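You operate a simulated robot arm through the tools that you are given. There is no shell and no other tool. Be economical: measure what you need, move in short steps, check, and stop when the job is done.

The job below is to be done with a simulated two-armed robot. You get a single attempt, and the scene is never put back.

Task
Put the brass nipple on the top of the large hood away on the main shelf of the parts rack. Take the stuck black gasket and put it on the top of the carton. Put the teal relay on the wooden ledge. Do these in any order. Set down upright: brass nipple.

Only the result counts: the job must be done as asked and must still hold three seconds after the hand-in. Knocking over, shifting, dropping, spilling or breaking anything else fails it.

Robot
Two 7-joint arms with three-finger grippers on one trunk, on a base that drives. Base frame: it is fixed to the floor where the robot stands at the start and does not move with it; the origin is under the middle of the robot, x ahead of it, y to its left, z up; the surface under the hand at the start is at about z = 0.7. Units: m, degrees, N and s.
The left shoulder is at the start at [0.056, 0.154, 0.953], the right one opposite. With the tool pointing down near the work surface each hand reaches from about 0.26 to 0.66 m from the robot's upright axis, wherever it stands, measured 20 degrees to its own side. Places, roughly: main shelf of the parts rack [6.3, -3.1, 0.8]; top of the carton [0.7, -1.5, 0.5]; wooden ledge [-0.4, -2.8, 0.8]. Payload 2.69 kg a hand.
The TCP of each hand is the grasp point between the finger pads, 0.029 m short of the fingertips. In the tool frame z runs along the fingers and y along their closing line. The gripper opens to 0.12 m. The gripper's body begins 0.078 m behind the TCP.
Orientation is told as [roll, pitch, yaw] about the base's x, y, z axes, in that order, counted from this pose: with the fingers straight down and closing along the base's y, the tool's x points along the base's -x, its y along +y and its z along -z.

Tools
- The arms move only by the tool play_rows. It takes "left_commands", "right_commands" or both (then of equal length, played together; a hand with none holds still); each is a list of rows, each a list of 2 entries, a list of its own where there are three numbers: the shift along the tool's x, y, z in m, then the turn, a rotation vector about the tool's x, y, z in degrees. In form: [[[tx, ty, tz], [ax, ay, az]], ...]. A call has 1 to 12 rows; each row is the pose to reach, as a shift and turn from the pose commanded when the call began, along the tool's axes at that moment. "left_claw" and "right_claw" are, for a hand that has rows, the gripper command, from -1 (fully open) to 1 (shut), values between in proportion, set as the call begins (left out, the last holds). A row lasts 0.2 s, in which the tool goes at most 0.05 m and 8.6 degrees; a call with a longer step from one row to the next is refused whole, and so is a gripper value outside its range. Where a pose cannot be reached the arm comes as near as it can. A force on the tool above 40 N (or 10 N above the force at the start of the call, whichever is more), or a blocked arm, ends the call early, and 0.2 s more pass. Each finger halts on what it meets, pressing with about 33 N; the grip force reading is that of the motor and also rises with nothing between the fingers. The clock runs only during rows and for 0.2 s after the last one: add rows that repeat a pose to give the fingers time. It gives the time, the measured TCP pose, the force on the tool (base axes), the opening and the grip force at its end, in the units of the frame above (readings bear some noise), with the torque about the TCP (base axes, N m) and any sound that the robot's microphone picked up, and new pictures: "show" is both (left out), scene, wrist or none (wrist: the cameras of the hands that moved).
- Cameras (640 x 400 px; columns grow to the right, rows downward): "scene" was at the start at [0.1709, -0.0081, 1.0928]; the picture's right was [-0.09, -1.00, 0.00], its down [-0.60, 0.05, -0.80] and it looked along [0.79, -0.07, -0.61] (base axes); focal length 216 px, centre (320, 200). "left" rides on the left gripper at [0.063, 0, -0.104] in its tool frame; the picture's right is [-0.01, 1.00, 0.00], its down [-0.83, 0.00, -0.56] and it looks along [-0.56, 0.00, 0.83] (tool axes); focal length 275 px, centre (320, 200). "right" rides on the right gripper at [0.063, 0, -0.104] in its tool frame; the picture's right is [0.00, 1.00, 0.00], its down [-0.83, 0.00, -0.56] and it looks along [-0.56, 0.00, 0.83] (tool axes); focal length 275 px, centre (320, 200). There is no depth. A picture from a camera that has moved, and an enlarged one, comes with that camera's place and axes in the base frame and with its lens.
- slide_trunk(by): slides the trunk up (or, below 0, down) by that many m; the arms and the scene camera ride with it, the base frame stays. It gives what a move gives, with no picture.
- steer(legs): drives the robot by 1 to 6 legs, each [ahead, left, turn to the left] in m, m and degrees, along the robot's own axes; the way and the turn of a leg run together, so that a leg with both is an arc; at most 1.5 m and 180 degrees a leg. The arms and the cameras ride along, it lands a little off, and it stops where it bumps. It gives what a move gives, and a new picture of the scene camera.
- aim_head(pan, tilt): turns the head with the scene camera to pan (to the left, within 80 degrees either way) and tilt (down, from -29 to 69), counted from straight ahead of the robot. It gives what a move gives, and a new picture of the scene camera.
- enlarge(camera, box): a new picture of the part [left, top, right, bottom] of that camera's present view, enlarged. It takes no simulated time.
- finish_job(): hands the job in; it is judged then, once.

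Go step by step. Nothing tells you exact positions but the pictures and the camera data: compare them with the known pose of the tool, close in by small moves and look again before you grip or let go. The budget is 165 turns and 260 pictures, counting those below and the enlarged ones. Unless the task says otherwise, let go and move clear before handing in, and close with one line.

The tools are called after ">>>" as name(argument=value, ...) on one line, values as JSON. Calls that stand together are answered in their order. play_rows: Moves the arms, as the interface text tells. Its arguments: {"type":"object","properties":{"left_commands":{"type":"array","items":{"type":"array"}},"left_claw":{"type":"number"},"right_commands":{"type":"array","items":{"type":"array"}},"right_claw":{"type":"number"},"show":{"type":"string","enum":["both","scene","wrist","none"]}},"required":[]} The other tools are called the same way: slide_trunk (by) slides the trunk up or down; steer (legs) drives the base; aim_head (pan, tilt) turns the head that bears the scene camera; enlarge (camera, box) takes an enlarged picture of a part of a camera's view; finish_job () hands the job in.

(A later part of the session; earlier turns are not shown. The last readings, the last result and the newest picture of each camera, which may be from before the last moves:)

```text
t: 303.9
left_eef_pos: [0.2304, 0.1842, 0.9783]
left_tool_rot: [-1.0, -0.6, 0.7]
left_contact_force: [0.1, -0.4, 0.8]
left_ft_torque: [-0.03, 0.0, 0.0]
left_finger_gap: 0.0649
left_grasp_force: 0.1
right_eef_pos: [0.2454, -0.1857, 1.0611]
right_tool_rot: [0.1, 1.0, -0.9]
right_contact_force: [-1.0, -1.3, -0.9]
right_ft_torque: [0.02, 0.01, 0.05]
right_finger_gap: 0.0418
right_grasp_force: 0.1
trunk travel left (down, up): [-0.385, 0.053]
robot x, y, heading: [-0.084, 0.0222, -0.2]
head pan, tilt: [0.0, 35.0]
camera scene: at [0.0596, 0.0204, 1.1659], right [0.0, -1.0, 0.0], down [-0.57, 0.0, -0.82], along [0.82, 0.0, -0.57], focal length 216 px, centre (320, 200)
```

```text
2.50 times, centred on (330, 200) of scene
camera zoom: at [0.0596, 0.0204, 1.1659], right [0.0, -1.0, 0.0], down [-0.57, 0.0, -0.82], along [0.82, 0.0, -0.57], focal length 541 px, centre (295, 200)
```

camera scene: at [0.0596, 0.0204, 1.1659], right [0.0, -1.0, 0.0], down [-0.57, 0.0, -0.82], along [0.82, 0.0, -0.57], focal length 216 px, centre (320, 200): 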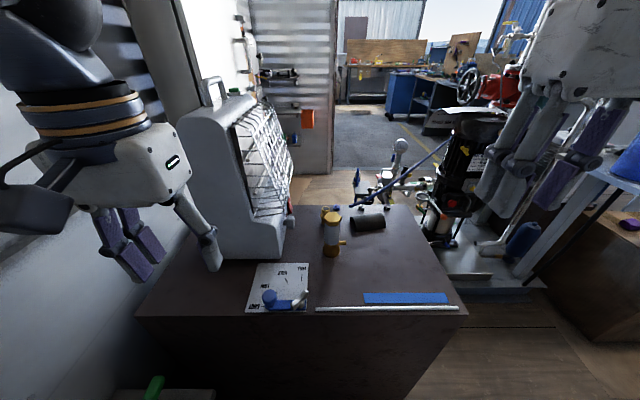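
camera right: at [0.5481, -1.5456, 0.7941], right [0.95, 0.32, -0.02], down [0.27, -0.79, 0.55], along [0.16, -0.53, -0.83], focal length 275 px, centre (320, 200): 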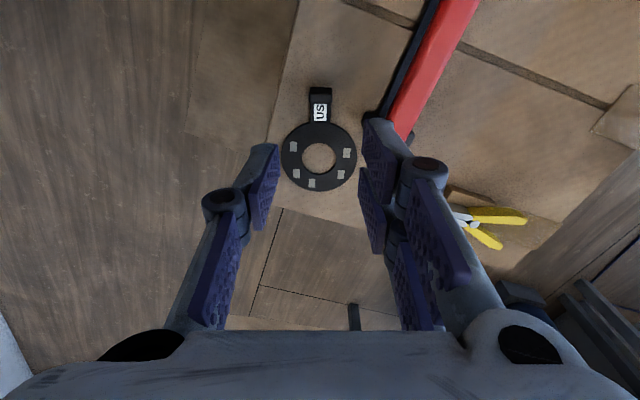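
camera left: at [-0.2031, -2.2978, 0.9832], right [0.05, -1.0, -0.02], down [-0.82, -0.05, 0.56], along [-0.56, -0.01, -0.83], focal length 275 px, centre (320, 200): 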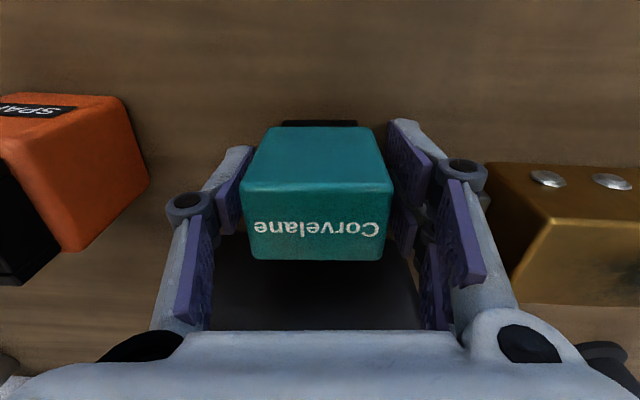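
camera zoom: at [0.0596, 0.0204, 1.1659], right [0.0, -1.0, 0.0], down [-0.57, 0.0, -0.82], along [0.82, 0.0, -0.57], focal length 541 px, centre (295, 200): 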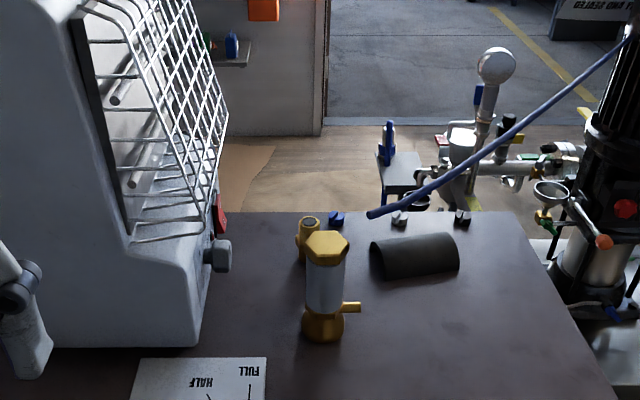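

The nipple is visible behind the pump; a blue rod tip hangs at about (0.48,-0.05,0.86), which I must clear. Drive 9 cm ahead and raise the right hand over the nipple.

>>> steer(legs=[[0.09, 0, 0]])

>>> play_rows(right_commands=[[[-0.04, 0.02, 0], [0, 0, 0]], [[-0.08, 0.05, 0], [0, 0, 0]], [[-0.12, 0.08, 0], [0, 0, 0]], [[-0.16, 0.11, 0], [0, 0, 0]], [[-0.2, 0.13, 0], [0, 0, 0]], [[-0.23, 0.155, 0], [0, 0, 0]]], right_claw=-0.3, show="both")

```text
t: 305.0
left_eef_pos: [0.3216, 0.1831, 0.9787]
left_tool_rot: [-1.1, -0.5, 0.7]
left_contact_force: [0.8, 0.2, 0.2]
left_ft_torque: [-0.03, 0.01, 0.0]
left_finger_gap: 0.0647
left_grasp_force: 0.1
right_eef_pos: [0.3353, -0.1873, 1.0611]
right_tool_rot: [0.0, 1.0, -1.0]
right_contact_force: [1.1, -0.9, 0.2]
right_ft_torque: [-0.01, 0.06, 0.0]
right_finger_gap: 0.0419
right_grasp_force: 0.0
trunk travel left (down, up): [-0.385, 0.053]
robot x, y, heading: [0.0058, 0.0227, -0.3]
head pan, tilt: [0.0, 35.0]
camera scene: at [0.1504, 0.0198, 1.1658], right [-0.01, -1.0, 0.0], down [-0.57, 0.0, -0.82], along [0.82, 0.0, -0.57], focal length 216 px, centre (320, 200)
```

scene: 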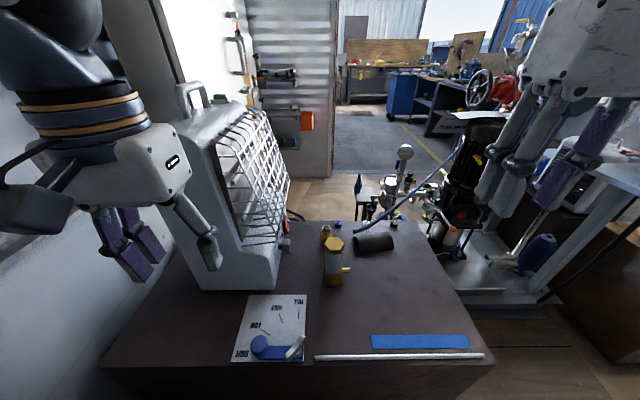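

```text
t: 306.4
left_eef_pos: [0.3193, 0.1848, 0.9786]
left_tool_rot: [-1.0, -0.6, 0.7]
left_contact_force: [0.1, 0.5, 0.0]
left_ft_torque: [-0.05, -0.03, 0.02]
left_finger_gap: 0.0644
left_grasp_force: 0.1
right_eef_pos: [0.5206, -0.0465, 1.0475]
right_tool_rot: [-0.1, 1.0, -1.0]
right_contact_force: [0.3, 0.7, -0.5]
right_ft_torque: [-0.04, -0.01, -0.02]
right_finger_gap: 0.078
right_grasp_force: 0.0
right hand out of reach, approached as far as the arm can: row 5, 6
trunk travel left (down, up): [-0.385, 0.053]
robot x, y, heading: [0.0052, 0.0207, -0.4]
head pan, tilt: [0.0, 35.0]
camera scene: at [0.1492, 0.0209, 1.166], right [-0.01, -1.0, 0.0], down [-0.57, 0.0, -0.82], along [0.82, 0.0, -0.57], focal length 216 px, centre (320, 200)
camera right: at [0.4597, -0.0463, 1.1526], right [0.01, 1.0, 0.0], down [0.84, -0.01, 0.54], along [0.54, -0.01, -0.84], focal length 275 px, centre (320, 200)
```

scene: 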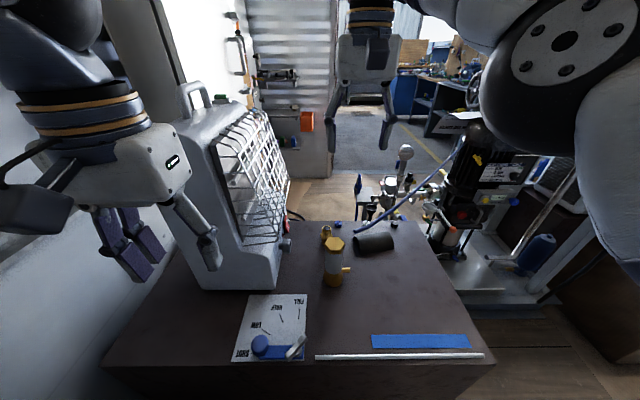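
right: 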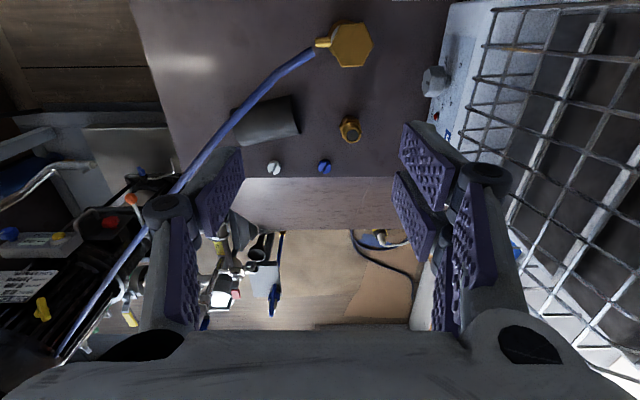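

Nipple is at about (0.613, 0.0). Move forward and down in a controlled way.

>>> play_rows(right_commands=[[[-0.005, 0.02, 0.03], [0, 0, 0]], [[-0.02, 0.03, 0.06], [0, 0, 0]], [[-0.035, 0.032, 0.095], [0, 0, 0]], [[-0.048, 0.032, 0.13], [0, 0, 0]], [[-0.048, 0.032, 0.13], [0, 0, 0]]], show="both")

```text
t: 307.6
left_eef_pos: [0.3206, 0.1836, 0.9791]
left_tool_rot: [-1.1, -0.5, 0.7]
left_contact_force: [-0.3, 0.2, 0.5]
left_ft_torque: [-0.02, -0.02, -0.02]
left_finger_gap: 0.0646
left_grasp_force: 0.1
right_eef_pos: [0.5562, -0.0181, 0.9205]
right_tool_rot: [0.2, 1.0, -1.0]
right_contact_force: [0.6, 0.4, 0.2]
right_ft_torque: [-0.03, -0.02, 0.0]
right_finger_gap: 0.0779
right_grasp_force: 0.1
right hand out of reach, approached as far as the arm can: row 2, 3, 4, 5
trunk travel left (down, up): [-0.385, 0.053]
robot x, y, heading: [0.0004, 0.0192, -0.3]
head pan, tilt: [0.0, 35.0]
camera scene: at [0.1495, 0.0197, 1.1659], right [-0.01, -1.0, 0.0], down [-0.57, 0.0, -0.82], along [0.82, 0.0, -0.57], focal length 216 px, centre (320, 200)
camera right: at [0.4959, -0.0168, 1.0269], right [0.01, 1.0, 0.0], down [0.84, -0.01, 0.54], along [0.54, -0.01, -0.84], focal length 275 px, centre (320, 200)
```

scene: 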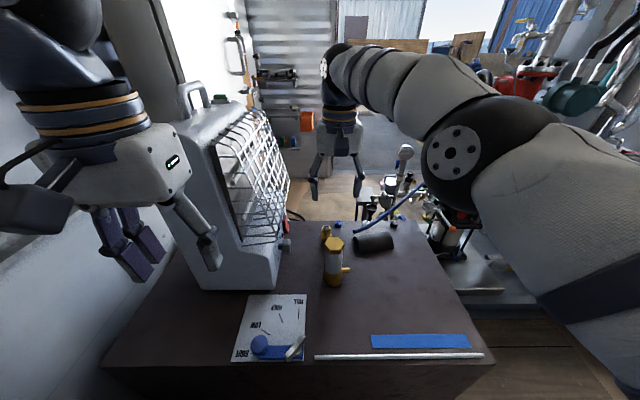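
right: 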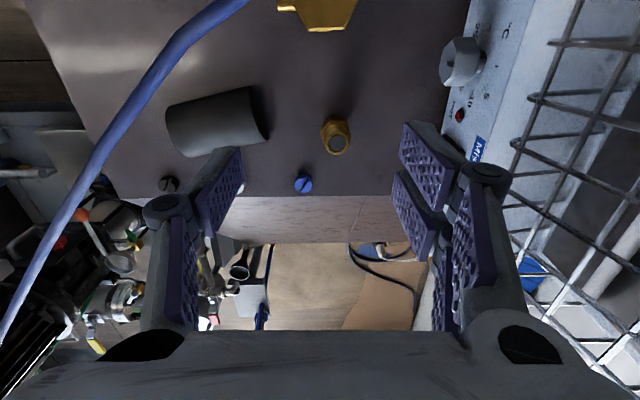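

Reach is limited at this height. Lower the trunk 6 cm, then extend.

>>> play_rows(right_commands=[[[0, 0.01, 0], [0, 0, 0]], [[0, 0.018, 0], [0, 0, 0]]], show="none")

>>> slide_trunk(by=-0.06)

>>> play_rows(right_commands=[[[-0.02, 0.0, 0.01], [0, 0, 0]], [[-0.04, 0.0, 0.02], [0, 0, 0]], [[-0.05, 0.0, 0.03], [0, 0, 0]], [[-0.05, 0.0, 0.03], [0, 0, 0]]], show="both")

```text
t: 308.2
left_eef_pos: [0.3201, 0.1832, 0.9787]
left_tool_rot: [-1.0, -0.4, 0.7]
left_contact_force: [0.2, 0.1, 0.1]
left_ft_torque: [0.0, -0.03, 0.0]
left_finger_gap: 0.065
left_grasp_force: 0.0
right_eef_pos: [0.5517, -0.0013, 0.9201]
right_tool_rot: [0.1, 0.8, -1.0]
right_contact_force: [0.4, 0.5, -0.7]
right_ft_torque: [-0.02, -0.01, 0.0]
right_finger_gap: 0.078
right_grasp_force: 0.0
right hand out of reach, approached as far as the arm can: row 1, 2
trunk travel left (down, up): [-0.385, 0.053]
robot x, y, heading: [0.0054, 0.0227, -0.1]
head pan, tilt: [0.0, 35.0]
```

```text
t: 309.2
left_eef_pos: [0.3199, 0.1827, 0.9182]
left_tool_rot: [-1.0, -0.5, 0.7]
left_contact_force: [-0.6, -0.2, 0.3]
left_ft_torque: [-0.02, 0.01, 0.01]
left_finger_gap: 0.065
left_grasp_force: 0.0
right_eef_pos: [0.5497, -0.0002, 0.8598]
right_tool_rot: [0.1, 0.9, -1.0]
right_contact_force: [0.3, -0.2, -0.2]
right_ft_torque: [-0.01, -0.02, 0.01]
right_finger_gap: 0.0783
right_grasp_force: 0.1
trunk travel left (down, up): [-0.325, 0.113]
robot x, y, heading: [0.0062, 0.021, -0.2]
head pan, tilt: [0.0, 35.0]
```

```text
t: 310.2
left_eef_pos: [0.3212, 0.1834, 0.9177]
left_tool_rot: [-1.0, -0.6, 0.7]
left_contact_force: [0.5, -0.1, 0.0]
left_ft_torque: [0.01, -0.01, 0.0]
left_finger_gap: 0.065
left_grasp_force: 0.0
right_eef_pos: [0.58, -0.0094, 0.8239]
right_tool_rot: [0.1, 1.0, -1.1]
right_contact_force: [0.6, -0.6, 0.5]
right_ft_torque: [0.02, 0.0, -0.03]
right_finger_gap: 0.0779
right_grasp_force: 0.1
right hand out of reach, approached as far as the arm can: row 2, 3, 4
trunk travel left (down, up): [-0.325, 0.113]
robot x, y, heading: [0.0067, 0.0144, -0.3]
head pan, tilt: [0.0, 35.0]
camera scene: at [0.1788, 0.0197, 1.0962], right [-0.01, -1.0, 0.0], down [-0.57, 0.0, -0.82], along [0.82, 0.0, -0.57], focal length 216 px, centre (320, 200)
camera right: at [0.5185, -0.0092, 0.9293], right [0.01, 1.0, 0.0], down [0.84, -0.01, 0.54], along [0.54, -0.01, -0.84], focal length 275 px, centre (320, 200)
```

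scene: 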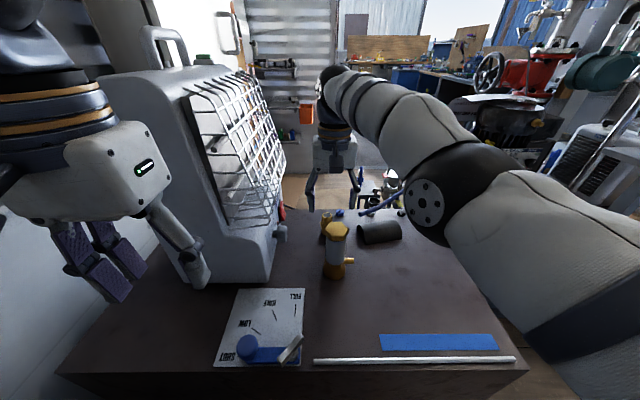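
right: 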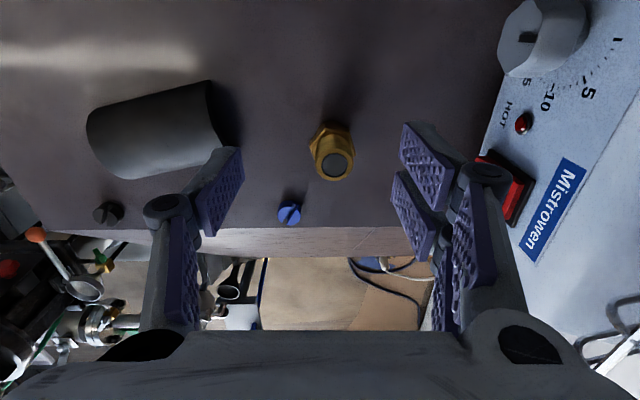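

>>> play_rows(right_commands=[[[0, 0.005, 0.02], [0, 0, 0]], [[-0.01, 0.01, 0.04], [0, 0, 0]], [[-0.02, 0.01, 0.05], [0, 0, 0]], [[-0.025, 0.01, 0.05], [0, 0, 0]], [[-0.025, 0.01, 0.05], [0, 0, 0]]], show="both")

```text
t: 311.4
left_eef_pos: [0.3212, 0.1842, 0.9186]
left_tool_rot: [-1.0, -0.6, 0.7]
left_contact_force: [-0.3, -0.6, 0.2]
left_ft_torque: [-0.05, -0.02, -0.01]
left_finger_gap: 0.0647
left_grasp_force: 0.0
right_eef_pos: [0.5834, -0.0069, 0.7712]
right_tool_rot: [0.1, 1.1, -1.0]
right_contact_force: [0.6, -0.8, -0.6]
right_ft_torque: [-0.03, -0.05, -0.02]
right_finger_gap: 0.0779
right_grasp_force: 0.1
right hand out of reach, approached as far as the arm can: row 2, 3, 4, 5
trunk travel left (down, up): [-0.325, 0.113]
robot x, y, heading: [0.0057, 0.0186, -0.3]
head pan, tilt: [0.0, 35.0]
camera scene: at [0.1787, 0.0197, 1.0962], right [-0.01, -1.0, 0.0], down [-0.57, 0.0, -0.82], along [0.82, 0.0, -0.57], focal length 216 px, centre (320, 200)
camera right: at [0.5224, -0.0054, 0.8774], right [0.01, 1.0, 0.0], down [0.84, -0.01, 0.54], along [0.54, -0.01, -0.84], focal length 275 px, centre (320, 200)
```

scene: 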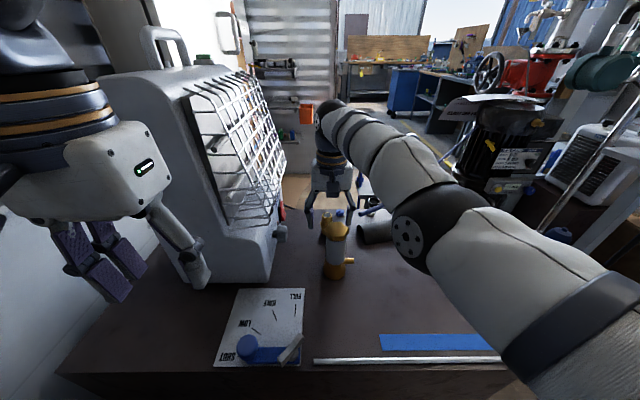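
right: 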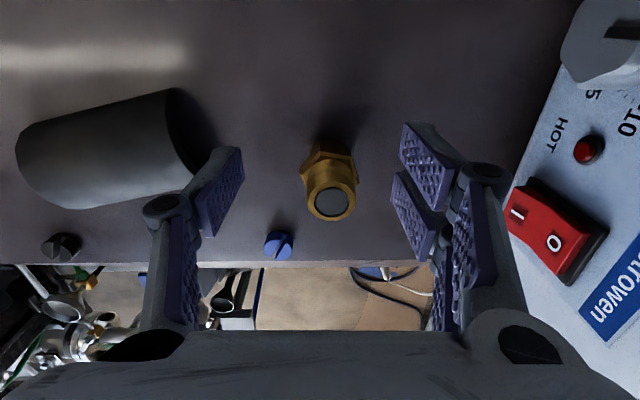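

I need ~2 cm more reach; raise slightly, then nudge the base ahead 2.5 cm.

>>> play_rows(right_commands=[[[0, 0, -0.02], [0, 0, 0]], [[0, 0, -0.035], [0, 0, 0]]], show="none")

>>> steer(legs=[[0.025, 0, 0]])

>>> enlarge(camera="right", box=[0, 0, 640, 400])

```text
t: 312.0
left_eef_pos: [0.3209, 0.1838, 0.9181]
left_tool_rot: [-1.0, -0.5, 0.7]
left_contact_force: [-0.2, -0.6, 0.3]
left_ft_torque: [-0.01, -0.01, -0.01]
left_finger_gap: 0.0649
left_grasp_force: 0.1
right_eef_pos: [0.5807, -0.0063, 0.8054]
right_tool_rot: [0.1, 1.0, -1.1]
right_contact_force: [-0.7, 1.2, -0.1]
right_ft_torque: [0.01, 0.03, 0.0]
right_finger_gap: 0.0783
right_grasp_force: 0.1
right hand out of reach, approached as far as the arm can: row 2
trunk travel left (down, up): [-0.325, 0.113]
robot x, y, heading: [0.0049, 0.0236, -0.4]
head pan, tilt: [0.0, 35.0]
```

```text
t: 312.8
left_eef_pos: [0.3472, 0.1838, 0.919]
left_tool_rot: [-1.0, -0.5, 0.7]
left_contact_force: [-0.2, -1.0, -0.6]
left_ft_torque: [0.01, 0.04, 0.03]
left_finger_gap: 0.0649
left_grasp_force: 0.0
right_eef_pos: [0.6061, -0.0077, 0.8063]
right_tool_rot: [0.0, 1.1, -1.1]
right_contact_force: [1.1, 0.2, -0.1]
right_ft_torque: [0.04, 0.05, 0.0]
right_finger_gap: 0.0783
right_grasp_force: 0.0
trunk travel left (down, up): [-0.325, 0.113]
robot x, y, heading: [0.0357, 0.0245, -0.4]
head pan, tilt: [0.0, 35.0]
camera scene: at [0.2047, 0.0195, 1.0961], right [-0.01, -1.0, 0.0], down [-0.57, 0.0, -0.82], along [0.82, 0.0, -0.57], focal length 216 px, centre (320, 200)
```

scene: 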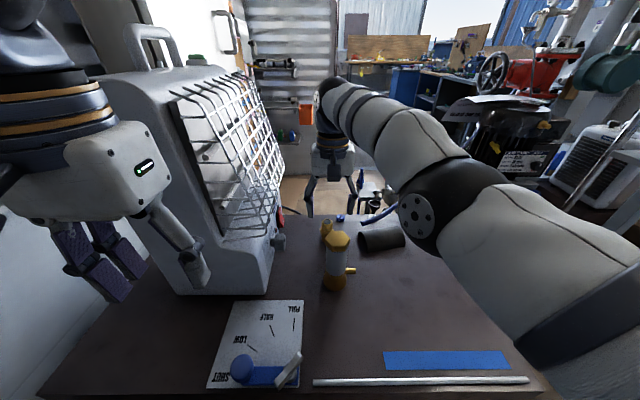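

```text
1.00 times, centred on (320, 200) of right (not enlarged: the box is as wide or as high as the picture)
camera zoom: at [0.5455, -0.0065, 0.912], right [0.01, 1.0, 0.0], down [0.84, -0.01, 0.54], along [0.54, -0.01, -0.84], focal length 275 px, centre (320, 200)
```

zoom: 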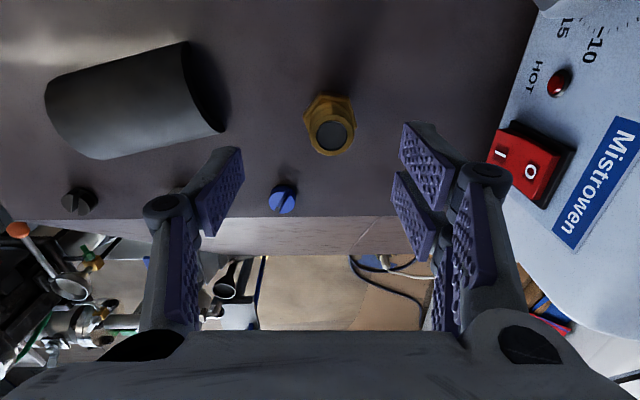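

Aligned. Descend around the nipple.

>>> play_rows(right_commands=[[[0, 0.008, 0.02], [0, 0, 0]], [[0, 0.008, 0.04], [0, 0, 0]], [[0, 0.008, 0.06], [0, 0, 0]], [[0, 0.008, 0.068], [0, 0, 0]], [[0, 0.008, 0.068], [0, 0, 0]]], show="both")

```text
t: 314.0
left_eef_pos: [0.3461, 0.1832, 0.9186]
left_tool_rot: [-0.9, -0.5, 0.7]
left_contact_force: [0.4, 0.0, -0.3]
left_ft_torque: [-0.04, 0.0, 0.02]
left_finger_gap: 0.0648
left_grasp_force: 0.0
right_eef_pos: [0.6051, 0.0013, 0.7375]
right_tool_rot: [-0.1, 1.0, -1.0]
right_contact_force: [-0.3, 0.7, -0.6]
right_ft_torque: [-0.02, 0.0, 0.0]
right_finger_gap: 0.078
right_grasp_force: 0.1
trunk travel left (down, up): [-0.325, 0.113]
robot x, y, heading: [0.0294, 0.0168, -0.5]
head pan, tilt: [0.0, 35.0]
camera scene: at [0.2038, 0.0195, 1.0962], right [-0.01, -1.0, 0.0], down [-0.57, 0.0, -0.82], along [0.82, 0.0, -0.57], focal length 216 px, centre (320, 200)
camera right: at [0.5448, 0.0023, 0.8444], right [0.01, 1.0, 0.0], down [0.84, -0.01, 0.54], along [0.54, -0.01, -0.84], focal length 275 px, centre (320, 200)
```

scene: 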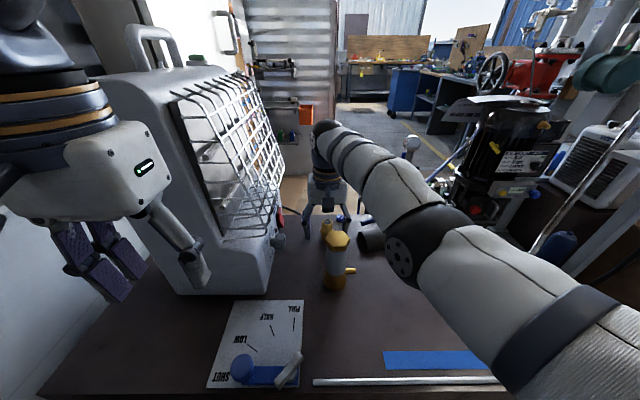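
right: 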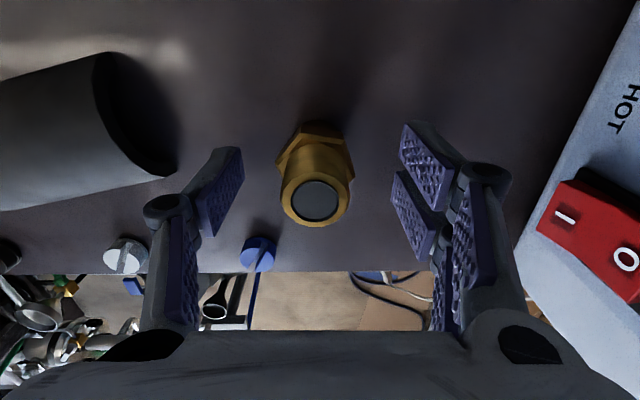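

Nipple is centred between the pads. Close.

>>> play_rows(right_commands=[[[0, 0, 0], [0, 0, 0]], [[0, 0, 0], [0, 0, 0]], [[0, 0, 0], [0, 0, 0]]], right_claw=1, show="wrist")

```text
t: 314.8
left_eef_pos: [0.3455, 0.1837, 0.9188]
left_tool_rot: [-0.8, -0.5, 0.8]
left_contact_force: [0.2, -0.6, 0.0]
left_ft_torque: [0.02, 0.03, 0.03]
left_finger_gap: 0.0649
left_grasp_force: 0.0
right_eef_pos: [0.6053, 0.0025, 0.7386]
right_tool_rot: [0.0, 1.1, -1.2]
right_contact_force: [-0.7, -0.6, -0.8]
right_ft_torque: [0.01, 0.0, 0.02]
right_finger_gap: 0.0313
right_grasp_force: 32.7
trunk travel left (down, up): [-0.325, 0.113]
robot x, y, heading: [0.0342, 0.0218, -0.6]
head pan, tilt: [0.0, 35.0]
camera right: at [0.5449, 0.0023, 0.8445], right [0.01, 1.0, 0.0], down [0.84, -0.01, 0.54], along [0.54, -0.01, -0.84], focal length 275 px, centre (320, 200)
```

right: 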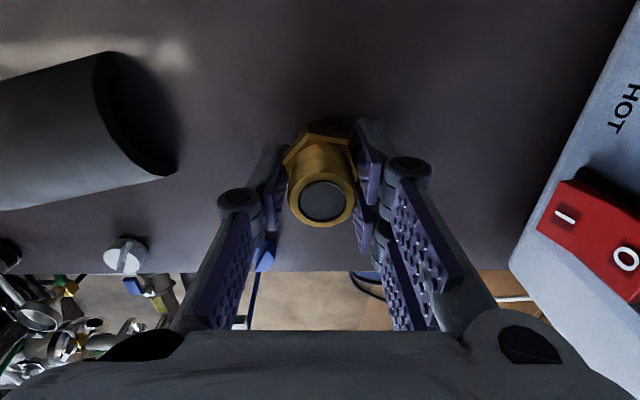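

Gripped at the hex. Lift straight up, slightly pulling back as I rise.

>>> play_rows(right_commands=[[[0, 0, -0.03], [0, 0, 0]], [[0, 0, -0.065], [0, 0, 0]], [[0.005, 0, -0.1], [0, 0, 0]], [[0.02, 0, -0.14], [0, 0, 0]], [[0.035, 0, -0.175], [0, 0, 0]], [[0.05, 0, -0.2], [0, 0, 0]]], show="both")

```text
t: 316.2
left_eef_pos: [0.3464, 0.1831, 0.9192]
left_tool_rot: [-1.0, -0.5, 0.7]
left_contact_force: [0.0, -0.3, -0.6]
left_ft_torque: [0.05, 0.04, 0.01]
left_finger_gap: 0.0652
left_grasp_force: 0.0
right_eef_pos: [0.5608, 0.0041, 0.9443]
right_tool_rot: [0.0, 1.2, -1.2]
right_contact_force: [-1.2, -0.3, -0.3]
right_ft_torque: [0.03, 0.0, 0.0]
right_finger_gap: 0.0312
right_grasp_force: 33.0
right hand out of reach, approached as far as the arm can: row 3, 6
trunk travel left (down, up): [-0.325, 0.113]
robot x, y, heading: [0.0295, 0.0213, -0.4]
head pan, tilt: [0.0, 35.0]
camera scene: at [0.2037, 0.0195, 1.0962], right [-0.01, -1.0, 0.0], down [-0.57, 0.0, -0.82], along [0.82, 0.0, -0.57], focal length 216 px, centre (320, 200)
camera right: at [0.4998, 0.0033, 1.0497], right [0.01, 1.0, 0.0], down [0.84, -0.01, 0.54], along [0.54, -0.01, -0.84], focal length 275 px, centre (320, 200)
```

scene: 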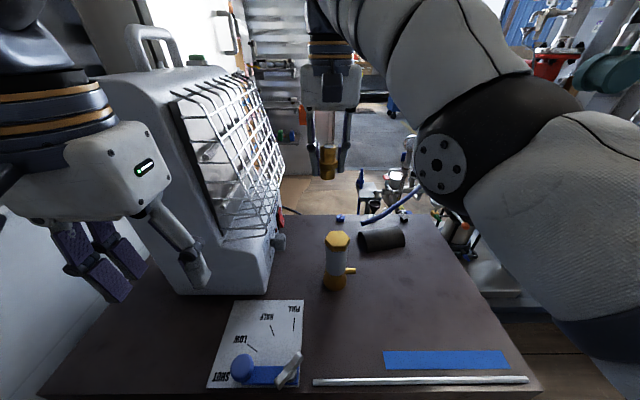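
right: 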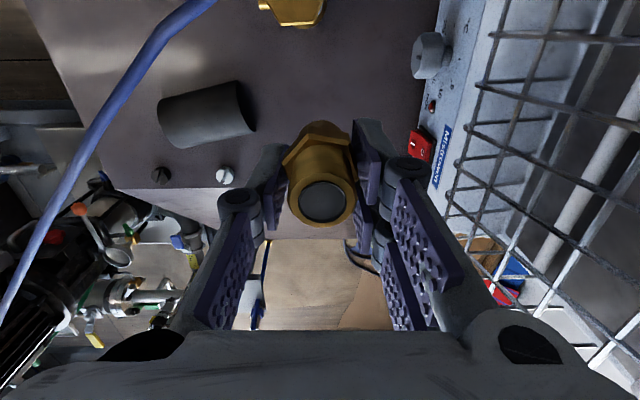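

Lifted cleanly. Raise the trunk, back away, retract the right hand, then start the route to the rack.

>>> slide_trunk(by=0.06)

>>> play_rows(right_commands=[[[0.03, -0.02, -0.02], [0, 0, 0]], [[0.07, -0.04, -0.03], [0, 0, 0]], [[0.11, -0.06, -0.03], [0, 0, 0]], [[0.15, -0.09, -0.03], [0, 0, 0]], [[0.19, -0.12, -0.03], [0, 0, 0]], [[0.22, -0.15, -0.03], [0, 0, 0]]], show="none")

>>> steer(legs=[[-0.25, 0, 0], [0, -1.3, 0], [0, -0.25, 0], [0.22, 0, 0], [0, 0, -74.5]])

```text
t: 317.2
left_eef_pos: [0.3458, 0.1829, 0.9786]
left_tool_rot: [-1.0, -0.4, 0.7]
left_contact_force: [0.9, -0.6, -0.3]
left_ft_torque: [0.0, 0.01, 0.0]
left_finger_gap: 0.0651
left_grasp_force: 0.1
right_eef_pos: [0.5473, 0.0033, 1.0534]
right_tool_rot: [0.2, -5.0, -1.0]
right_contact_force: [-0.9, 0.8, -1.6]
right_ft_torque: [0.06, 0.03, 0.01]
right_finger_gap: 0.0314
right_grasp_force: 32.6
trunk travel left (down, up): [-0.385, 0.053]
robot x, y, heading: [0.0337, 0.0224, -0.1]
head pan, tilt: [0.0, 35.0]
```

```text
t: 318.6
left_eef_pos: [0.3473, 0.1823, 0.9782]
left_tool_rot: [-1.0, -0.5, 0.7]
left_contact_force: [0.0, -0.2, -0.4]
left_ft_torque: [0.0, -0.01, 0.02]
left_finger_gap: 0.0648
left_grasp_force: 0.0
right_eef_pos: [0.3207, -0.1433, 1.0655]
right_tool_rot: [0.4, -5.2, -1.2]
right_contact_force: [0.1, -1.0, -1.5]
right_ft_torque: [0.04, 0.02, 0.01]
right_finger_gap: 0.0314
right_grasp_force: 32.6
trunk travel left (down, up): [-0.385, 0.053]
robot x, y, heading: [0.0275, 0.0226, -0.1]
head pan, tilt: [0.0, 35.0]
```

```text
t: 328.5
left_eef_pos: [0.0962, -1.0093, 0.9761]
left_tool_rot: [-1.2, -0.1, -0.6]
left_contact_force: [-0.2, 0.4, -0.6]
left_ft_torque: [0.0, -0.04, -0.02]
left_finger_gap: 0.0646
left_grasp_force: 0.0
right_eef_pos: [0.0657, -1.3323, 1.0615]
right_tool_rot: [0.1, -4.6, -2.3]
right_contact_force: [-1.0, -0.4, -1.2]
right_ft_torque: [0.02, -0.04, 0.0]
right_finger_gap: 0.0311
right_grasp_force: 33.4
trunk travel left (down, up): [-0.385, 0.053]
robot x, y, heading: [-0.2296, -1.1641, -1.7]
head pan, tilt: [0.0, 35.0]
stopped in leg 2: the robot was blocked; the commanded pose is now the measured one
camera scene: at [-0.0773, -1.1688, 1.1646], right [-0.03, -1.0, 0.0], down [-0.58, 0.01, -0.81], along [0.81, -0.02, -0.58], focal length 216 px, centre (320, 200)
```

scene: 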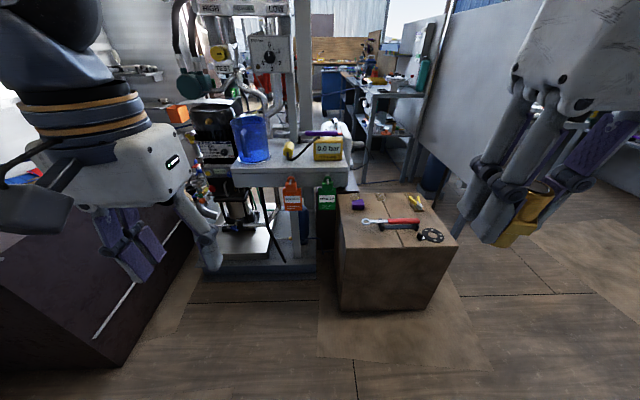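

Blocked on the right/back side, probably the right elbow near wall fittings. Move forward and look that way.

>>> steer(legs=[[0.12, 0.03, 1.5]])

>>> aim_head(pan=-80, tilt=30)

```text
t: 329.8
left_eef_pos: [0.2036, -0.9735, 0.9783]
left_tool_rot: [-1.0, -0.5, 0.9]
left_contact_force: [-0.5, -0.7, 0.2]
left_ft_torque: [0.0, 0.03, 0.01]
left_finger_gap: 0.0648
left_grasp_force: 0.0
right_eef_pos: [0.1814, -1.2988, 1.0652]
right_tool_rot: [0.2, -5.0, -0.7]
right_contact_force: [0.0, 0.8, -0.8]
right_ft_torque: [0.01, 0.06, 0.0]
right_finger_gap: 0.0308
right_grasp_force: 33.2
trunk travel left (down, up): [-0.385, 0.053]
robot x, y, heading: [-0.1106, -1.1345, 0.0]
head pan, tilt: [0.0, 35.0]
camera scene: at [0.0336, -1.1381, 1.1657], right [0.0, -1.0, 0.0], down [-0.57, 0.0, -0.82], along [0.82, 0.0, -0.57], focal length 216 px, centre (320, 200)
```

scene: 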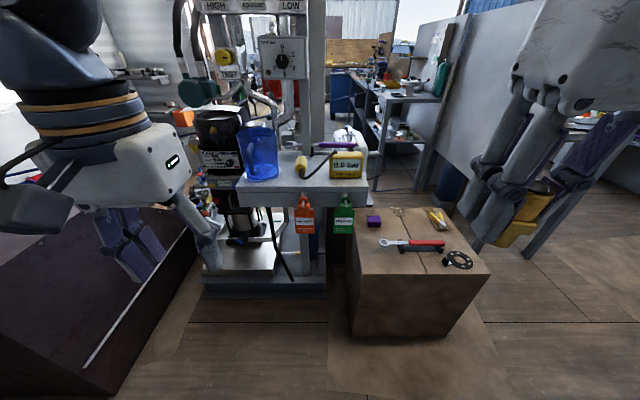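

```text
t: 331.3
left_eef_pos: [0.2026, -0.9733, 0.9791]
left_tool_rot: [-1.0, -0.5, 0.9]
left_contact_force: [0.1, 0.1, -0.4]
left_ft_torque: [0.01, -0.03, -0.02]
left_finger_gap: 0.0647
left_grasp_force: 0.0
right_eef_pos: [0.1823, -1.2989, 1.0651]
right_tool_rot: [0.2, -5.0, -0.7]
right_contact_force: [-0.7, -0.9, -2.0]
right_ft_torque: [0.02, -0.01, -0.01]
right_finger_gap: 0.0312
right_grasp_force: 33.4
trunk travel left (down, up): [-0.385, 0.053]
robot x, y, heading: [-0.1115, -1.135, -0.1]
head pan, tilt: [-80.0, 30.0]
camera scene: at [-0.0396, -1.2274, 1.1737], right [-0.98, -0.17, 0.0], down [-0.09, 0.49, -0.87], along [0.15, -0.85, -0.5], focal length 216 px, centre (320, 200)
```

scene: 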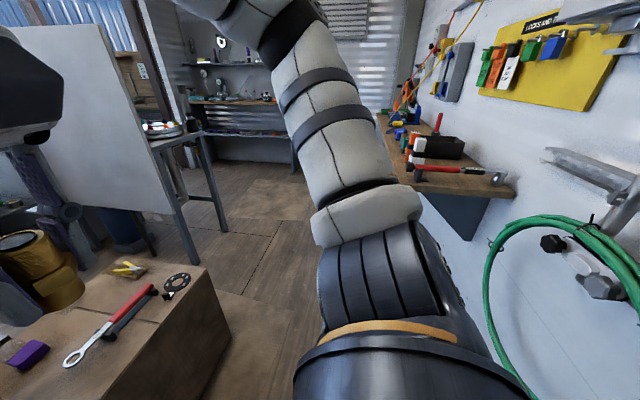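

Only wall fittings there, apparently unharmed. Continue at larger x.

>>> steer(legs=[[0.1, -0.38, 0], [0.02, 0, 0], [0, 0, -75]])

>>> aim_head(pan=0, tilt=40)

```text
t: 338.4
left_eef_pos: [0.2524, -1.7767, 0.9771]
left_tool_rot: [-1.0, -0.3, -74.1]
left_contact_force: [-0.3, 0.0, -0.7]
left_ft_torque: [-0.02, -0.02, 0.01]
left_finger_gap: 0.0649
left_grasp_force: 0.0
right_eef_pos: [-0.0674, -1.8386, 1.0643]
right_tool_rot: [0.0, -4.9, -75.9]
right_contact_force: [-0.2, -0.2, -1.0]
right_ft_torque: [-0.02, 0.01, -0.03]
right_finger_gap: 0.0309
right_grasp_force: 33.3
trunk travel left (down, up): [-0.385, 0.053]
robot x, y, heading: [0.0155, -1.5162, -74.8]
head pan, tilt: [-80.0, 30.0]
camera scene: at [-0.0557, -1.6105, 1.1733], right [-0.42, 0.91, 0.0], down [0.45, 0.21, -0.87], along [-0.79, -0.36, -0.5], focal length 216 px, centre (320, 200)
```

scene: 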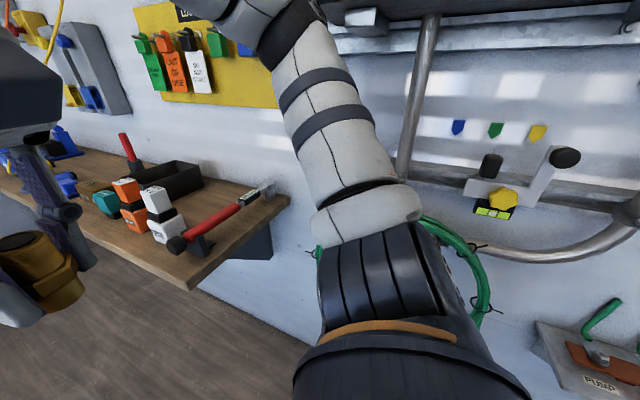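

```text
t: 339.9
left_eef_pos: [0.2521, -1.7774, 0.9769]
left_tool_rot: [-1.1, -0.4, -74.1]
left_contact_force: [-0.4, 0.4, -0.7]
left_ft_torque: [-0.02, 0.02, 0.07]
left_finger_gap: 0.0648
left_grasp_force: 0.0
right_eef_pos: [-0.0671, -1.8393, 1.0648]
right_tool_rot: [0.0, -4.8, -75.8]
right_contact_force: [0.8, 0.1, -2.3]
right_ft_torque: [-0.02, -0.01, -0.05]
right_finger_gap: 0.0309
right_grasp_force: 33.1
trunk travel left (down, up): [-0.385, 0.053]
robot x, y, heading: [0.0129, -1.512, -75.1]
head pan, tilt: [0.0, 40.0]
camera scene: at [0.0484, -1.6542, 1.1579], right [-0.97, -0.26, 0.0], down [-0.17, 0.62, -0.76], along [0.19, -0.74, -0.65], focal length 216 px, centre (320, 200)
```

scene: 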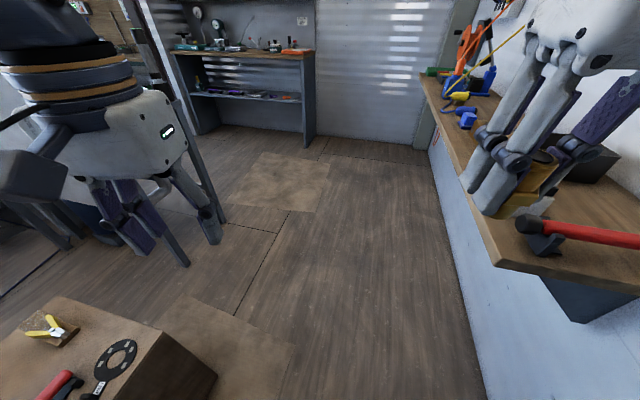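

Relay is standing well on the ledge. Drive the known route to the corridor.

>>> steer(legs=[[0.75, 0, 0], [0.3, 0.1, 0], [0.55, 0, 0], [0, 0, 75]])

```text
t: 340.7
left_eef_pos: [0.2536, -1.7792, 0.9786]
left_tool_rot: [-1.2, -0.6, -74.0]
left_contact_force: [0.3, -0.1, 0.0]
left_ft_torque: [-0.02, -0.01, -0.04]
left_finger_gap: 0.0646
left_grasp_force: 0.1
right_eef_pos: [-0.0663, -1.8421, 1.0658]
right_tool_rot: [-0.1, -5.1, -75.8]
right_contact_force: [-0.1, 0.5, -0.5]
right_ft_torque: [0.0, 0.03, 0.0]
right_finger_gap: 0.031
right_grasp_force: 33.1
trunk travel left (down, up): [-0.385, 0.053]
robot x, y, heading: [0.0143, -1.5186, -75.2]
head pan, tilt: [0.0, 40.0]
stopped in leg 1: the robot was blocked; the commanded pose is now the measured one
camera scene: at [0.049, -1.6564, 1.1585], right [-0.97, -0.26, 0.0], down [-0.17, 0.62, -0.77], along [0.2, -0.74, -0.64], focal length 216 px, centre (320, 200)
```

scene: 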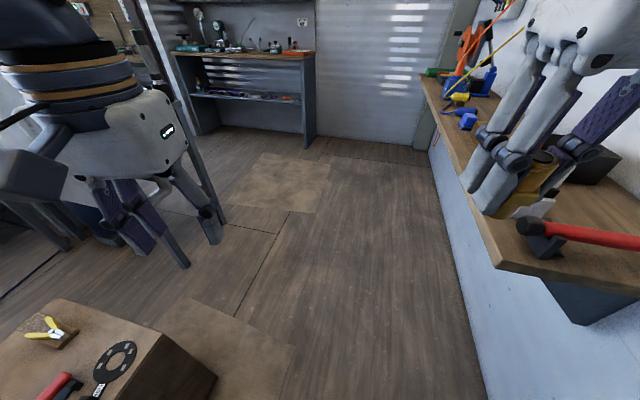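

The right elbow may be against the wall pipe. Step left (away from the wall) first.

>>> steer(legs=[[-0.03, 0.12, 0]])

>>> aim_head(pan=-80, tilt=0)

```text
t: 342.3
left_eef_pos: [0.3589, -1.7202, 0.9786]
left_tool_rot: [-1.0, -0.5, -74.1]
left_contact_force: [0.0, -0.7, -0.2]
left_ft_torque: [0.01, 0.04, 0.02]
left_finger_gap: 0.0645
left_grasp_force: 0.1
right_eef_pos: [0.0392, -1.7827, 1.0651]
right_tool_rot: [0.2, -5.1, -75.9]
right_contact_force: [0.2, 0.3, -0.5]
right_ft_torque: [0.0, 0.0, 0.02]
right_finger_gap: 0.0309
right_grasp_force: 32.9
trunk travel left (down, up): [-0.385, 0.053]
robot x, y, heading: [0.1197, -1.4567, -75.2]
head pan, tilt: [0.0, 40.0]
camera scene: at [0.1546, -1.5972, 1.1583], right [-0.97, -0.26, 0.0], down [-0.16, 0.62, -0.77], along [0.2, -0.74, -0.64], focal length 216 px, centre (320, 200)
```

scene: 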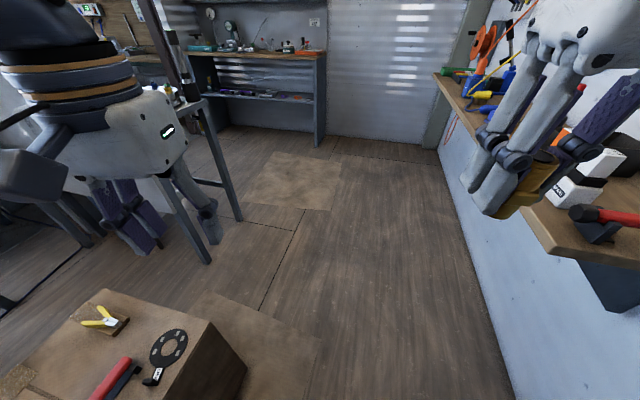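

```text
t: 343.8
left_eef_pos: [0.359, -1.7202, 0.9788]
left_tool_rot: [-1.0, -0.5, -74.1]
left_contact_force: [0.4, -0.3, 0.3]
left_ft_torque: [0.02, 0.0, 0.01]
left_finger_gap: 0.0649
left_grasp_force: 0.0
right_eef_pos: [0.0382, -1.7829, 1.0652]
right_tool_rot: [0.1, -5.1, -76.0]
right_contact_force: [0.2, -0.5, -0.9]
right_ft_torque: [0.03, -0.05, -0.03]
right_finger_gap: 0.0312
right_grasp_force: 32.7
trunk travel left (down, up): [-0.385, 0.053]
robot x, y, heading: [0.1197, -1.462, -75.1]
head pan, tilt: [-80.0, 0.0]
camera scene: at [0.0507, -1.5532, 1.222], right [-0.42, 0.91, 0.0], down [0.0, 0.0, -1.0], along [-0.91, -0.42, 0.0], focal length 216 px, centre (320, 200)
```

scene: 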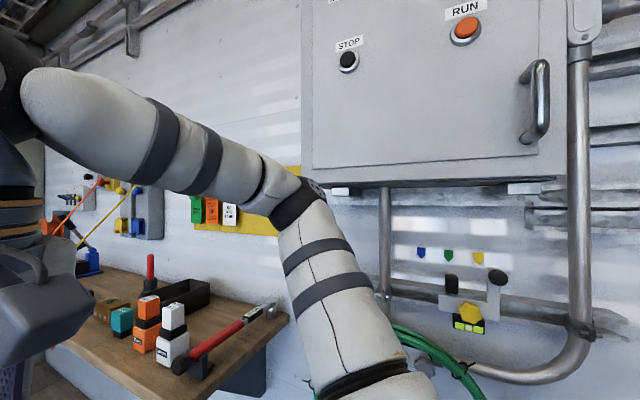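

A wall cabinet was the obstacle. Now pass with a bit more clearance.

>>> steer(legs=[[0.45, -0.05, 0], [0.35, 0.0, 0], [0.3, 0.1, 0], [0.45, 0, 0], [0, 0, 75]])

```text
t: 355.7
left_eef_pos: [0.8785, -2.7611, 0.9784]
left_tool_rot: [-1.0, -0.5, 2.4]
left_contact_force: [0.3, 0.4, 0.8]
left_ft_torque: [-0.02, 0.01, -0.01]
left_finger_gap: 0.0647
left_grasp_force: 0.1
right_eef_pos: [0.8633, -3.0862, 1.0655]
right_tool_rot: [0.2, -5.0, 0.6]
right_contact_force: [0.0, 1.2, -1.5]
right_ft_torque: [0.04, -0.01, 0.01]
right_finger_gap: 0.0305
right_grasp_force: 33.2
trunk travel left (down, up): [-0.385, 0.053]
robot x, y, heading: [0.5688, -2.9308, 1.2]
head pan, tilt: [-80.0, 0.0]
camera scene: at [0.6423, -3.0196, 1.222], right [-0.98, -0.2, 0.0], down [0.0, 0.0, -1.0], along [0.2, -0.98, 0.0], focal length 216 px, centre (320, 200)
```

scene: 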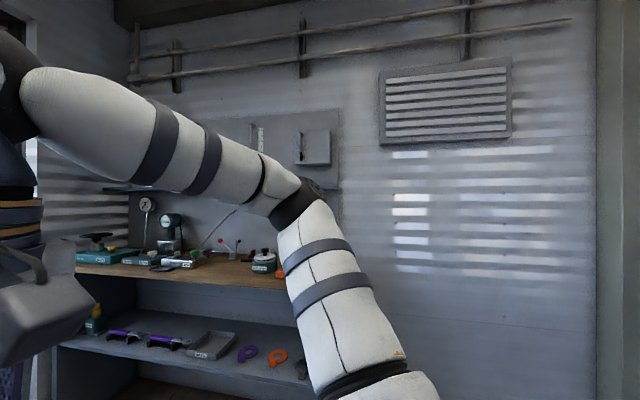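

>>> steer(legs=[[1.3, -0.17, -1.2], [1.3, 0, 0], [1.3, 0, 0]])

>>> aim_head(pan=0, tilt=20)

```text
t: 374.5
left_eef_pos: [4.78, -2.9313, 0.9785]
left_tool_rot: [-1.0, -0.5, 0.8]
left_contact_force: [-0.4, -1.0, -0.6]
left_ft_torque: [0.0, 0.03, -0.03]
left_finger_gap: 0.0649
left_grasp_force: 0.1
right_eef_pos: [4.7559, -3.2562, 1.0646]
right_tool_rot: [0.2, -5.1, -1.0]
right_contact_force: [0.3, -0.5, -0.6]
right_ft_torque: [0.0, -0.04, 0.01]
right_finger_gap: 0.0302
right_grasp_force: 33.2
trunk travel left (down, up): [-0.385, 0.053]
robot x, y, heading: [4.4641, -3.0931, -0.4]
head pan, tilt: [-80.0, 0.0]
camera scene: at [4.5365, -3.1826, 1.222], right [-0.99, -0.17, 0.0], down [0.0, 0.0, -1.0], along [0.17, -0.99, 0.0], focal length 216 px, centre (320, 200)
```

scene: 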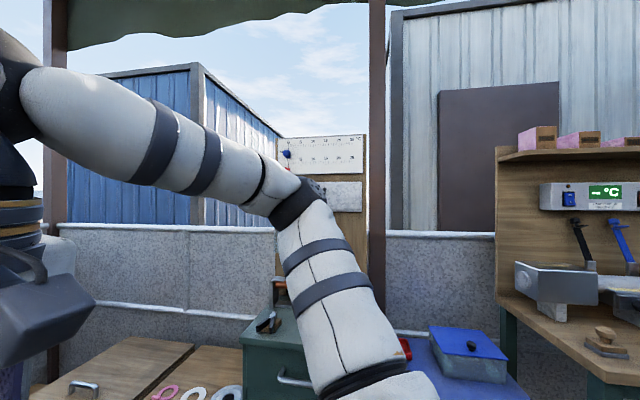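

```text
t: 376.0
left_eef_pos: [4.7803, -2.9297, 0.9767]
left_tool_rot: [-1.0, -0.6, 0.8]
left_contact_force: [0.2, 0.0, 0.5]
left_ft_torque: [0.01, -0.01, -0.04]
left_finger_gap: 0.065
left_grasp_force: 0.1
right_eef_pos: [4.756, -3.2564, 1.0661]
right_tool_rot: [0.2, -5.1, -0.9]
right_contact_force: [0.7, 0.7, -0.4]
right_ft_torque: [0.03, 0.01, -0.01]
right_finger_gap: 0.0302
right_grasp_force: 32.8
trunk travel left (down, up): [-0.385, 0.053]
robot x, y, heading: [4.4667, -3.092, -0.4]
head pan, tilt: [0.0, 20.0]
camera scene: at [4.6141, -3.0943, 1.1897], right [0.0, -1.0, 0.0], down [-0.34, 0.0, -0.94], along [0.94, 0.0, -0.34], focal length 216 px, centre (320, 200)
```

scene: 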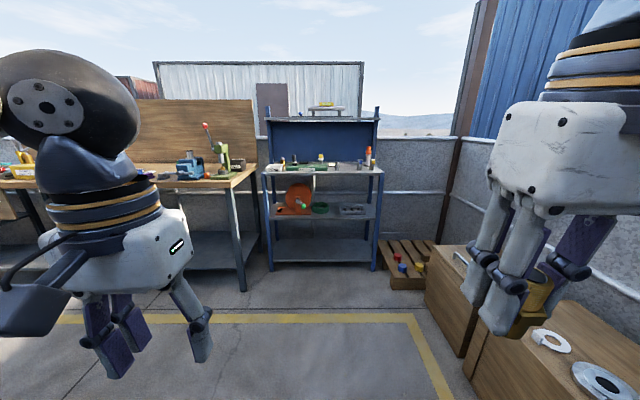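

Approach the rack for a close look.

>>> steer(legs=[[0.75, 0.0, 0]])

>>> enlarge(camera="scene", box=[200, 80, 480, 270])

```text
t: 380.1
left_eef_pos: [5.5269, -2.946, 0.9797]
left_tool_rot: [-1.0, -0.5, -0.3]
left_contact_force: [-0.6, -0.3, -0.6]
left_ft_torque: [0.01, 0.02, 0.01]
left_finger_gap: 0.0647
left_grasp_force: 0.1
right_eef_pos: [5.4974, -3.2716, 1.0646]
right_tool_rot: [0.3, -5.1, -2.0]
right_contact_force: [1.2, -0.4, -0.9]
right_ft_torque: [0.01, 0.02, 0.01]
right_finger_gap: 0.0302
right_grasp_force: 33.1
trunk travel left (down, up): [-0.385, 0.053]
robot x, y, heading: [5.2093, -3.1046, -1.3]
head pan, tilt: [0.0, 20.0]
camera scene: at [5.3587, -3.1072, 1.1897], right [-0.02, -1.0, 0.0], down [-0.34, 0.01, -0.94], along [0.94, -0.02, -0.34], focal length 216 px, centre (320, 200)
```

scene: 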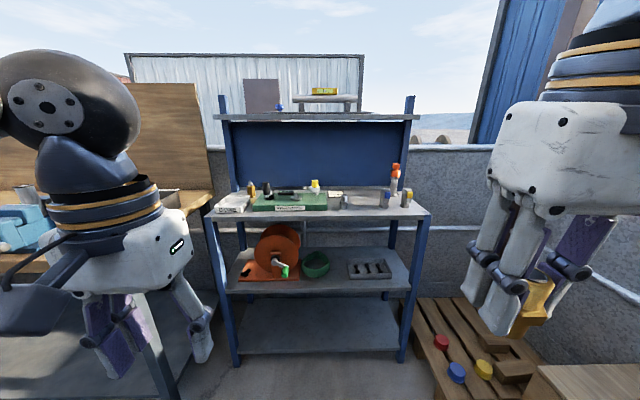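

```text
2.11 times, centred on (340, 175) of scene
camera zoom: at [5.3587, -3.1072, 1.1897], right [-0.02, -1.0, 0.0], down [-0.34, 0.01, -0.94], along [0.94, -0.02, -0.34], focal length 456 px, centre (278, 253)
```

zoom: 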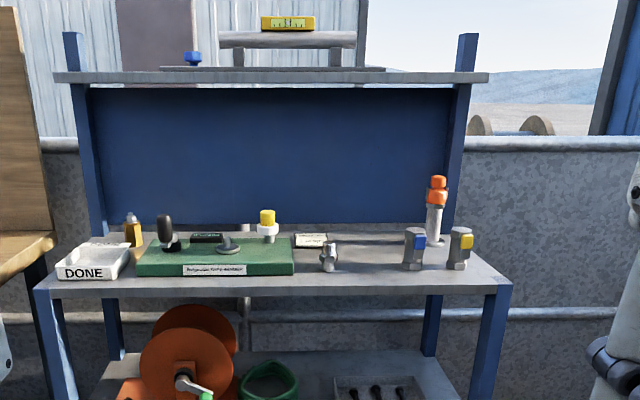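

Free spot on the main shelf is between the silver and grey plugs, about (6.17,-3.315), shelf z≈0.86. Drive closer.

>>> steer(legs=[[0.43, -0.01, 1.3]])

>>> play_rows(right_commands=[[[0, -0.01, 0], [0, 3, 0]], [[0, -0.02, 0], [0, 6, 0]], [[0, -0.02, 0], [0, 6, 0]]], show="both")

```text
t: 382.7
left_eef_pos: [5.9559, -2.9567, 0.9786]
left_tool_rot: [-1.0, -0.5, 0.8]
left_contact_force: [0.0, 0.4, -0.3]
left_ft_torque: [-0.04, 0.03, -0.01]
left_finger_gap: 0.0645
left_grasp_force: 0.1
right_eef_pos: [5.9319, -3.2816, 1.0639]
right_tool_rot: [0.2, -5.1, -1.1]
right_contact_force: [-0.4, 0.2, -1.0]
right_ft_torque: [0.0, 0.01, -0.01]
right_finger_gap: 0.0304
right_grasp_force: 33.4
trunk travel left (down, up): [-0.385, 0.053]
robot x, y, heading: [5.6396, -3.1163, -0.4]
head pan, tilt: [0.0, 20.0]
camera scene: at [5.7898, -3.1202, 1.1897], right [0.0, -1.0, 0.0], down [-0.34, 0.0, -0.94], along [0.94, 0.0, -0.34], focal length 216 px, centre (320, 200)
```

scene: 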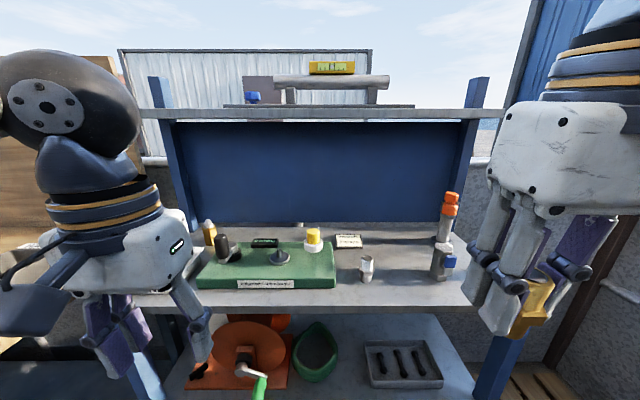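

```text
t: 383.5
left_eef_pos: [5.9543, -2.9559, 0.9791]
left_tool_rot: [-1.0, -0.5, 0.8]
left_contact_force: [-0.3, -0.3, 0.2]
left_ft_torque: [0.0, 0.0, 0.02]
left_finger_gap: 0.0647
left_grasp_force: 0.1
right_eef_pos: [5.9311, -3.3008, 1.0639]
right_tool_rot: [0.2, 0.9, -0.8]
right_contact_force: [0.0, -1.0, -1.6]
right_ft_torque: [0.01, 0.03, 0.01]
right_finger_gap: 0.0302
right_grasp_force: 32.8
trunk travel left (down, up): [-0.385, 0.053]
robot x, y, heading: [5.6389, -3.1209, -0.4]
head pan, tilt: [0.0, 20.0]
camera scene: at [5.7894, -3.1201, 1.1897], right [0.0, -1.0, 0.0], down [-0.34, 0.0, -0.94], along [0.94, 0.0, -0.34], focal length 216 px, centre (320, 200)
camera right: at [5.8705, -3.3018, 1.171], right [0.01, 1.0, 0.0], down [0.84, -0.01, 0.54], along [0.54, 0.0, -0.84], focal length 275 px, centre (320, 200)
```

scene: 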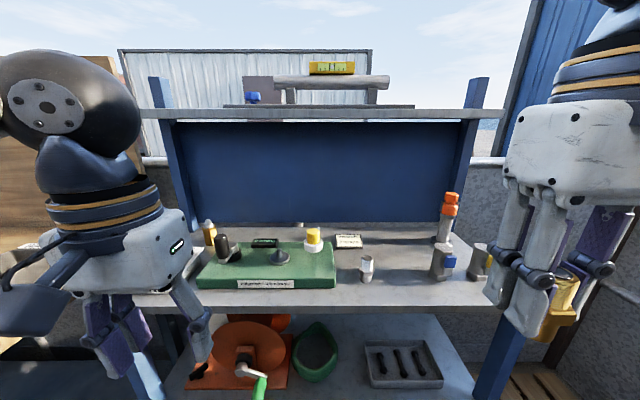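
right: 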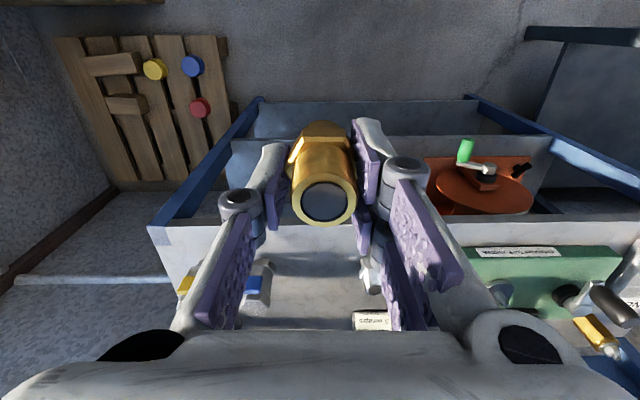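

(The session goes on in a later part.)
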